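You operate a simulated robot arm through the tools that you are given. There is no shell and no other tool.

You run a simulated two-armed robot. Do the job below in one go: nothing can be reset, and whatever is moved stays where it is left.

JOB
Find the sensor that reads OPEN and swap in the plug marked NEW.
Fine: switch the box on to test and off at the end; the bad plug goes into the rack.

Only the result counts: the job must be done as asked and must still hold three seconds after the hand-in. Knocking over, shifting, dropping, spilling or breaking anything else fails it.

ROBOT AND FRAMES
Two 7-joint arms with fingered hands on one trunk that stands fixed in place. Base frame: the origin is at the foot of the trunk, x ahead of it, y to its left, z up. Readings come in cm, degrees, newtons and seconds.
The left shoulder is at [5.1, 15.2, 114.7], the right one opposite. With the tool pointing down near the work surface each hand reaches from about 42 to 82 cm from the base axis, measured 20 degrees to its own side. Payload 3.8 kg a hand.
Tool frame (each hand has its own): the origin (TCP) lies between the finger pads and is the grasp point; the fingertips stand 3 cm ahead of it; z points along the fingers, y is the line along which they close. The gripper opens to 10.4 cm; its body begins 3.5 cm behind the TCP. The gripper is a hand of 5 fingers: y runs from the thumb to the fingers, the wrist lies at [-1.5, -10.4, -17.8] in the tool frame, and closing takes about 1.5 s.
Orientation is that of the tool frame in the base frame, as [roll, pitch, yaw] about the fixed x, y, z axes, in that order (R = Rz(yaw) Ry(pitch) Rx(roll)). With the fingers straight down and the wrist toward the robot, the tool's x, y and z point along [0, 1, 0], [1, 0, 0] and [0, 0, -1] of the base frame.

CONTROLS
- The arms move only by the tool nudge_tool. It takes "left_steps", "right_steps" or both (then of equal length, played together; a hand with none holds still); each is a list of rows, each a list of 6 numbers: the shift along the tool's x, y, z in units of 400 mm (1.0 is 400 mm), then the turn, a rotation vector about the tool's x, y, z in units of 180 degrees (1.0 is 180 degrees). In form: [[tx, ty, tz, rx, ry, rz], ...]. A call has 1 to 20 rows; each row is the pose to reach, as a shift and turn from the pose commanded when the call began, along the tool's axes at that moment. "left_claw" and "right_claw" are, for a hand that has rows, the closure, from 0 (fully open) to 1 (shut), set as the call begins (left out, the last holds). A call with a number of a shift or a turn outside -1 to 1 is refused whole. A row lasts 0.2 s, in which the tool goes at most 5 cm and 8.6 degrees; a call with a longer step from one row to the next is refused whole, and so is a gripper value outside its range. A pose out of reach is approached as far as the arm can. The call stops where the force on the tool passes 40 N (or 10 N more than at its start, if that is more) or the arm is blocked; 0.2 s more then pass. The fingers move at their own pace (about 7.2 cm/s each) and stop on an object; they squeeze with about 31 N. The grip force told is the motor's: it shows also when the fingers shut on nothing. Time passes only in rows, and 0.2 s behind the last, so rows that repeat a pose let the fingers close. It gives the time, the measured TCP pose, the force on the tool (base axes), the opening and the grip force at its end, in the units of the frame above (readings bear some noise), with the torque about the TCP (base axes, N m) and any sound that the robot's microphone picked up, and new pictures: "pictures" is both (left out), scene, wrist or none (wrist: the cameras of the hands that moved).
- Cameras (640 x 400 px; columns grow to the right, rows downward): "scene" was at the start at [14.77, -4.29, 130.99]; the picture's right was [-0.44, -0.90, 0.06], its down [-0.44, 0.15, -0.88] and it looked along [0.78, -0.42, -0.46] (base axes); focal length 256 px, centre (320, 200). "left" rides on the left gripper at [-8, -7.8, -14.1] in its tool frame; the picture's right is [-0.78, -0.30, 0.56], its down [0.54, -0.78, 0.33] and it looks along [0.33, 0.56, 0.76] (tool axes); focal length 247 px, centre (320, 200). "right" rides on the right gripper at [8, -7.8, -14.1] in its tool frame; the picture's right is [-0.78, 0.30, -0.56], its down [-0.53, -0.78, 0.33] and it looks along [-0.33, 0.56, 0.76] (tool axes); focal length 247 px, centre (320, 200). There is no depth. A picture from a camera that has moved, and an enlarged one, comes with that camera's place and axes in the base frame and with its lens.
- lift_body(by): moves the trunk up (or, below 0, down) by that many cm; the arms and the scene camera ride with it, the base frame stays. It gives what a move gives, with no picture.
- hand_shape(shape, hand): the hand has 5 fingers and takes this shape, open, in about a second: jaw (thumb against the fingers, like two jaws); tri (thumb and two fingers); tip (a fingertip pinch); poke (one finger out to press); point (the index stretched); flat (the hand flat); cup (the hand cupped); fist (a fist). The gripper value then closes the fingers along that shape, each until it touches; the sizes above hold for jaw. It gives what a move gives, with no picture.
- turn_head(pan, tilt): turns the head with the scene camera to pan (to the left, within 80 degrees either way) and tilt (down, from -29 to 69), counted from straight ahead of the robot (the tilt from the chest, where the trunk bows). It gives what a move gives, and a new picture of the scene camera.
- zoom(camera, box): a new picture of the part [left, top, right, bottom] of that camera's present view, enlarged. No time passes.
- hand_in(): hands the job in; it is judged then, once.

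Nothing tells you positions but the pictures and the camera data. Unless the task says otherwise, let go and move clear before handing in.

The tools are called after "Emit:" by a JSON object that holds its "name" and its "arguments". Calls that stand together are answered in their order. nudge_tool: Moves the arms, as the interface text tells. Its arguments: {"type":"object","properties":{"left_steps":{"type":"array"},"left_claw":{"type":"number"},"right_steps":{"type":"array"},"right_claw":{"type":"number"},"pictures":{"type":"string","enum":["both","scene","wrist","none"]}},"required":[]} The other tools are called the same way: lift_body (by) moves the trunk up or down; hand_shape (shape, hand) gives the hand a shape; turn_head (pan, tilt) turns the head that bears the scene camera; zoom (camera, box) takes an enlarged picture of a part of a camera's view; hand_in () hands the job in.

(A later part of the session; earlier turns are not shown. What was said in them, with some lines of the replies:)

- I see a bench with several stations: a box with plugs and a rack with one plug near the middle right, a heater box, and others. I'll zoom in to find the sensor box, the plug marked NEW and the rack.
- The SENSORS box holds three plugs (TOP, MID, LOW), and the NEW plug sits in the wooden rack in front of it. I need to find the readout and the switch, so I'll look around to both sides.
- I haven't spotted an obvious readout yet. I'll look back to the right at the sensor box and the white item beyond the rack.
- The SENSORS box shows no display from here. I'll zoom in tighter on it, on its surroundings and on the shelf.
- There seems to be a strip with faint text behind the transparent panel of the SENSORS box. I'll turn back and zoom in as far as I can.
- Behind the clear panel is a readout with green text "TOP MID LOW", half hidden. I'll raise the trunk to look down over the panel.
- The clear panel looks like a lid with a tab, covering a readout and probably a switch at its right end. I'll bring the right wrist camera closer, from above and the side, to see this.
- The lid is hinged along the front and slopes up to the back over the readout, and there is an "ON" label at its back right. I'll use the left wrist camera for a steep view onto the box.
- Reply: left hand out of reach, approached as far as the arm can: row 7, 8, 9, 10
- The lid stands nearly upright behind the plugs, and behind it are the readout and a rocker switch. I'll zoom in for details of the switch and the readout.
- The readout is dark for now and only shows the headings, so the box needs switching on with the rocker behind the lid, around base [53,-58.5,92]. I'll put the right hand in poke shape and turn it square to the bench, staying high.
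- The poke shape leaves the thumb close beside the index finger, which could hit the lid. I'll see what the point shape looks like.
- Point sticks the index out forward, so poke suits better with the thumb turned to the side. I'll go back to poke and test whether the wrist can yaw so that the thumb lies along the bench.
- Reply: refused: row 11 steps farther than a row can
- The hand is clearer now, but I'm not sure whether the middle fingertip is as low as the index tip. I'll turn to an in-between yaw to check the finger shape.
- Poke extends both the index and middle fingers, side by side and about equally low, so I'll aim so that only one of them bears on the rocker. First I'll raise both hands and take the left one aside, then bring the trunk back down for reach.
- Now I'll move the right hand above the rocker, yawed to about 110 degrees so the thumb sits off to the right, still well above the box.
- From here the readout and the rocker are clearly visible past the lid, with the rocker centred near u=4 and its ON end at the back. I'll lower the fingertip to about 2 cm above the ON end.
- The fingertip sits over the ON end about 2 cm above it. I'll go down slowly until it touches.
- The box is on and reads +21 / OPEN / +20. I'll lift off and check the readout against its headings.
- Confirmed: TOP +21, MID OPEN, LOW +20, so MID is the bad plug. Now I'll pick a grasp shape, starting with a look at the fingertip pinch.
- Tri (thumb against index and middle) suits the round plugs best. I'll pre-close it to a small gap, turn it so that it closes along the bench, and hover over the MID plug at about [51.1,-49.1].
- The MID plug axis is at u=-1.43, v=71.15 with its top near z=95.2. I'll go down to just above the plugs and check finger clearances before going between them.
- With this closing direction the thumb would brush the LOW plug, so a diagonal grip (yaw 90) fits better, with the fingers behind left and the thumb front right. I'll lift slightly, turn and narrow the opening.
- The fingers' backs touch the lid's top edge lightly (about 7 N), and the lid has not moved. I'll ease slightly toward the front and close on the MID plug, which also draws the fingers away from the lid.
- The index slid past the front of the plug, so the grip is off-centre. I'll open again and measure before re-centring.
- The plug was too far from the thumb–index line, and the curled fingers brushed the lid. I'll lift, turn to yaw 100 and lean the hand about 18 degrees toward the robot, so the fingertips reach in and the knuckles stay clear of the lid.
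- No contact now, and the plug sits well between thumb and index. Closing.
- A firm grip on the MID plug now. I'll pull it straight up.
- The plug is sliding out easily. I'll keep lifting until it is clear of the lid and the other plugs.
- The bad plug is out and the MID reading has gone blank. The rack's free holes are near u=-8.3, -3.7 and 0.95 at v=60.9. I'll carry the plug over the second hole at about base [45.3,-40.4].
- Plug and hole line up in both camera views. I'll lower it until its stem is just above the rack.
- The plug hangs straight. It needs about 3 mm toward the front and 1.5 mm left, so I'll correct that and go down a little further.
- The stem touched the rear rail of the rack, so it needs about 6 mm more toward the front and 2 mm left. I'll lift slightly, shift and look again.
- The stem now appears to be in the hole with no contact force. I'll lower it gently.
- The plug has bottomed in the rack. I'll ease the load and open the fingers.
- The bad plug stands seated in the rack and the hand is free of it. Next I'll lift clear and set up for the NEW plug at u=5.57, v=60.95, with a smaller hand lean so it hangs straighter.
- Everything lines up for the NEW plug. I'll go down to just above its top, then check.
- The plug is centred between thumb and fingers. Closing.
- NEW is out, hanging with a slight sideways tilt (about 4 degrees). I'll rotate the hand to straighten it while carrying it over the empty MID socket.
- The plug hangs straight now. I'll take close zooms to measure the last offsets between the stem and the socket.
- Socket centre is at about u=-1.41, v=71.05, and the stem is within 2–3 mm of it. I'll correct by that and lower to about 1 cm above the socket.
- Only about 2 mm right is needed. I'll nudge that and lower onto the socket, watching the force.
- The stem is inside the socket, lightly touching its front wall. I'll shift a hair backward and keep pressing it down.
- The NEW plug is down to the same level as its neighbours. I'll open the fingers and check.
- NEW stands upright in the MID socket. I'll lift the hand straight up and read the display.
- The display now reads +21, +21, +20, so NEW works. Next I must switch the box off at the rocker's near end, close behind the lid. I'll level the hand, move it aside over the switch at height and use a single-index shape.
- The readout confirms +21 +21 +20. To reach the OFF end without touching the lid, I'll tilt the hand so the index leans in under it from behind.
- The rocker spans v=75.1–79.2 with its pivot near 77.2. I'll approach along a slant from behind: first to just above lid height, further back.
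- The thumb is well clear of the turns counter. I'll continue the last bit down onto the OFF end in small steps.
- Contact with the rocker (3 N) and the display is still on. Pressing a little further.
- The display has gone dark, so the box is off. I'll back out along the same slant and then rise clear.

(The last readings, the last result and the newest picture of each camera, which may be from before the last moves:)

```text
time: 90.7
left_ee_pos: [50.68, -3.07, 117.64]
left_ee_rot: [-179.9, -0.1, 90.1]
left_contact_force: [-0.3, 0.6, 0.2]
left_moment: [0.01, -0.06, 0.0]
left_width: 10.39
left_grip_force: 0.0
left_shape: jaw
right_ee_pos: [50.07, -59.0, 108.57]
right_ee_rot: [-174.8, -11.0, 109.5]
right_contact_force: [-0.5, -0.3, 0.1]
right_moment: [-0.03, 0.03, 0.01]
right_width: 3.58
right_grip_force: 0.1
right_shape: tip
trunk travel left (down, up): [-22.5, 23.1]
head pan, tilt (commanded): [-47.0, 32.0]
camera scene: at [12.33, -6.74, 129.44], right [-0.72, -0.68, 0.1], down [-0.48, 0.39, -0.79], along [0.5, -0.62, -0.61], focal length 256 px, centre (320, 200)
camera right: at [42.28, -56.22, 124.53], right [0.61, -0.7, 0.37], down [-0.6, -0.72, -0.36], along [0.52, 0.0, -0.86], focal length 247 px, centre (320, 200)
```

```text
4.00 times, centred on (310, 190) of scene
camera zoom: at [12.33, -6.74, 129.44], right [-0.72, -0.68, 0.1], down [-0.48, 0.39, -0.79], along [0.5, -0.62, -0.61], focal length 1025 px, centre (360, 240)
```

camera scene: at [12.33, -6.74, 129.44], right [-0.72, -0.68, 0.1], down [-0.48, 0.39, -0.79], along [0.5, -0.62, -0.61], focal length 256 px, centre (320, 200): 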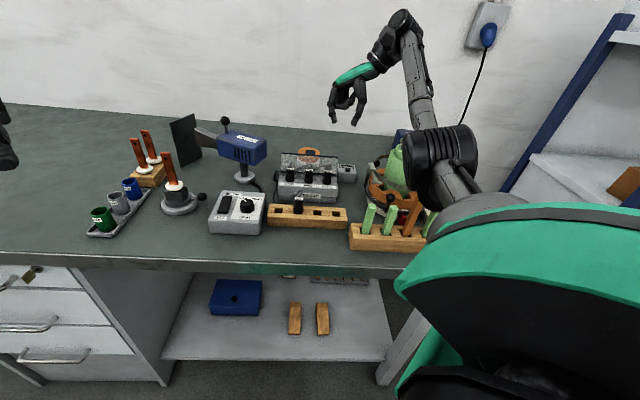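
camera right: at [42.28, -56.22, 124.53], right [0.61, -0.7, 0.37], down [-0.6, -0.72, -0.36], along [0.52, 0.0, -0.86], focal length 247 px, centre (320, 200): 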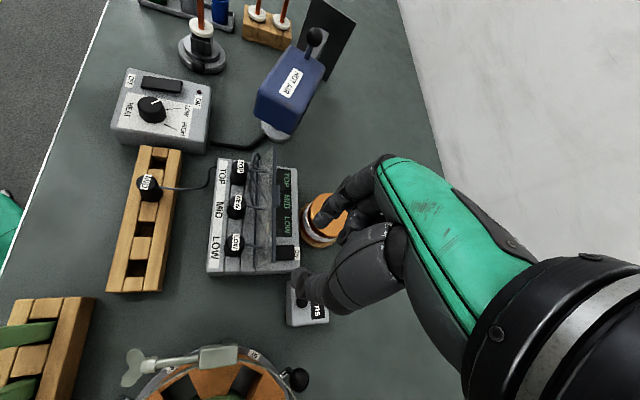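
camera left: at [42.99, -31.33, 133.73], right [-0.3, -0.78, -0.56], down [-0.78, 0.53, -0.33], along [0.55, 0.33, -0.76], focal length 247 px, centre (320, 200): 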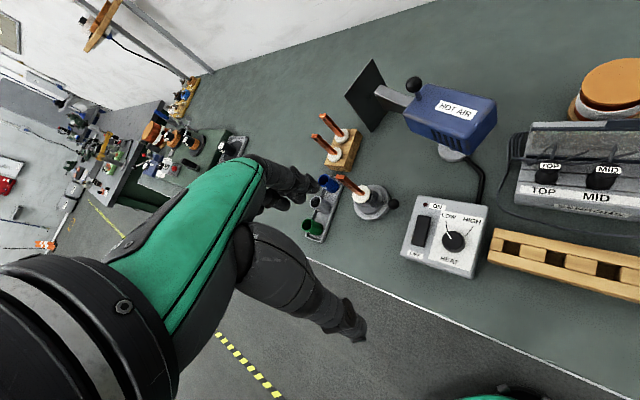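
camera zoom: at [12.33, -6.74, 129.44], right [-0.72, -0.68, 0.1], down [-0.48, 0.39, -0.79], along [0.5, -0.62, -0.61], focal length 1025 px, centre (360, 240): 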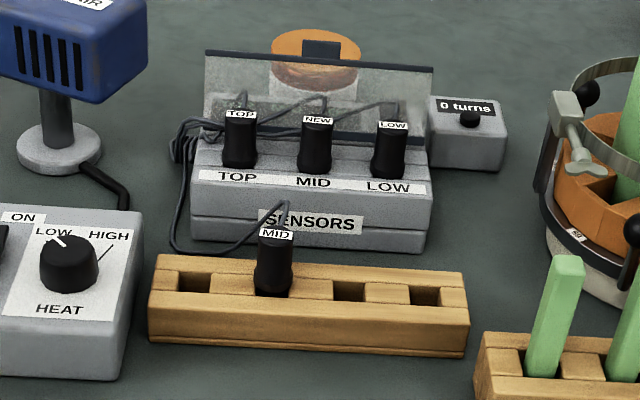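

Emit:
{"name": "nudge_tool", "arguments": {"right_steps": [[0.0142, -0.0065, -0.0734, 0, 0, 0], [0.0236, -0.0109, -0.1222, 0, 0, 0], [0.033, -0.0153, -0.17, 0, 0, 0], [0.033, -0.0153, -0.17, 0, 0, 0]], "pictures": "wrist"}}

Emit:
{"name": "zoom", "arguments": {"camera": "right", "box": [200, 140, 310, 270]}}

Emit:
{"name": "zoom", "arguments": {"camera": "scene", "box": [285, 145, 365, 225]}}

```text
time: 91.7
left_ee_pos: [50.64, -2.99, 117.95]
left_ee_rot: [-180.0, 0.1, 90.1]
left_contact_force: [0.0, 0.2, -0.6]
left_moment: [0.01, -0.02, 0.0]
left_width: 10.39
left_grip_force: 0.0
left_shape: jaw
right_ee_pos: [49.84, -59.03, 115.65]
right_ee_rot: [-174.9, -10.9, 109.5]
right_contact_force: [-0.1, 0.3, -0.3]
right_moment: [0.0, 0.04, 0.03]
right_width: 3.61
right_grip_force: 0.0
right_shape: tip
trunk travel left (down, up): [-22.5, 23.1]
head pan, tilt (commanded): [-47.0, 32.0]
camera right: at [42.13, -56.33, 131.63], right [0.61, -0.7, 0.37], down [-0.6, -0.72, -0.36], along [0.52, 0.0, -0.86], focal length 247 px, centre (320, 200)
```

right: 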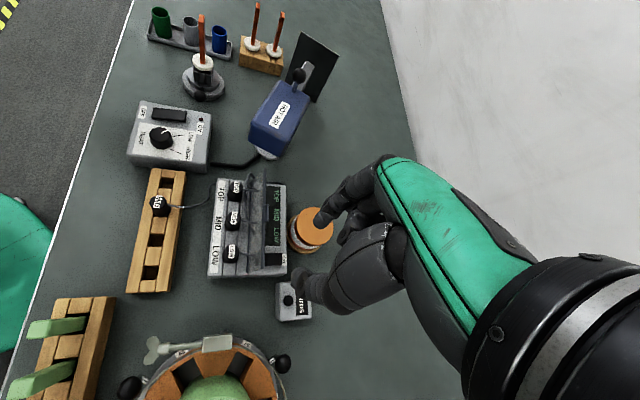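

```text
3.08 times, centred on (255, 205) of right
camera zoom: at [42.13, -56.33, 131.63], right [0.61, -0.7, 0.37], down [-0.6, -0.72, -0.36], along [0.52, 0.0, -0.86], focal length 760 px, centre (520, 185)
```

zoom: 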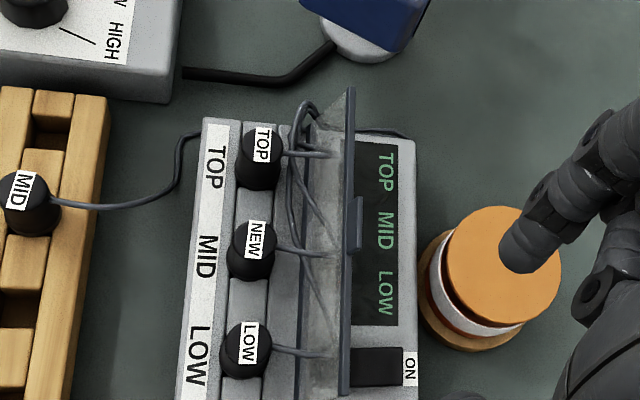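

```text
5.00 times, centred on (325, 185) of scene
camera zoom: at [12.32, -6.71, 129.44], right [-0.72, -0.68, 0.1], down [-0.48, 0.39, -0.79], along [0.5, -0.62, -0.61], focal length 1281 px, centre (295, 275)
```

zoom: 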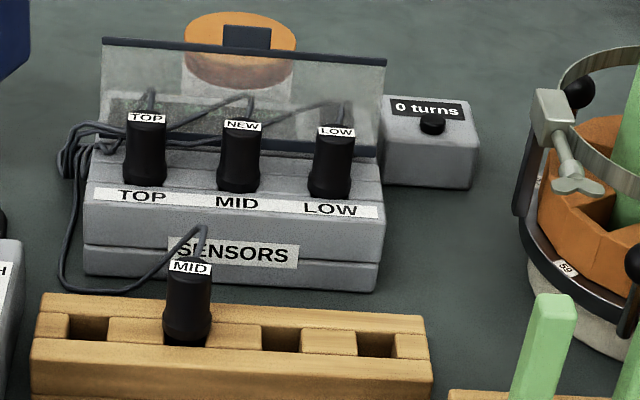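

The display shows only its headings, so the box is off. NEW sits in the MID socket, where it read +21, the bad MID plug stands in the rack, and both hands are clear. Handing in.

Emit:
{"name": "hand_in", "arguments": {}}

```text
The job is handed in.
```

The swap is done and handed in: the bad sensor was MID, and the plug marked NEW is now in its socket.

- **Finding the fault:** with the box switched on, the display read TOP +21, MID OPEN, LOW +20.
- **Swap:** I moved the old MID plug to the second hole of the rack and put NEW in the MID socket. The display then read +21, +21, +20.
- **End state:** I switched the box off, and the display shows only its headings. Both hands are clear of the bench items.

My fingers pressed lightly on the top edge of the clear lid once (about 7 N), and the lid did not visibly move. In the last pictures nothing else looked shifted.
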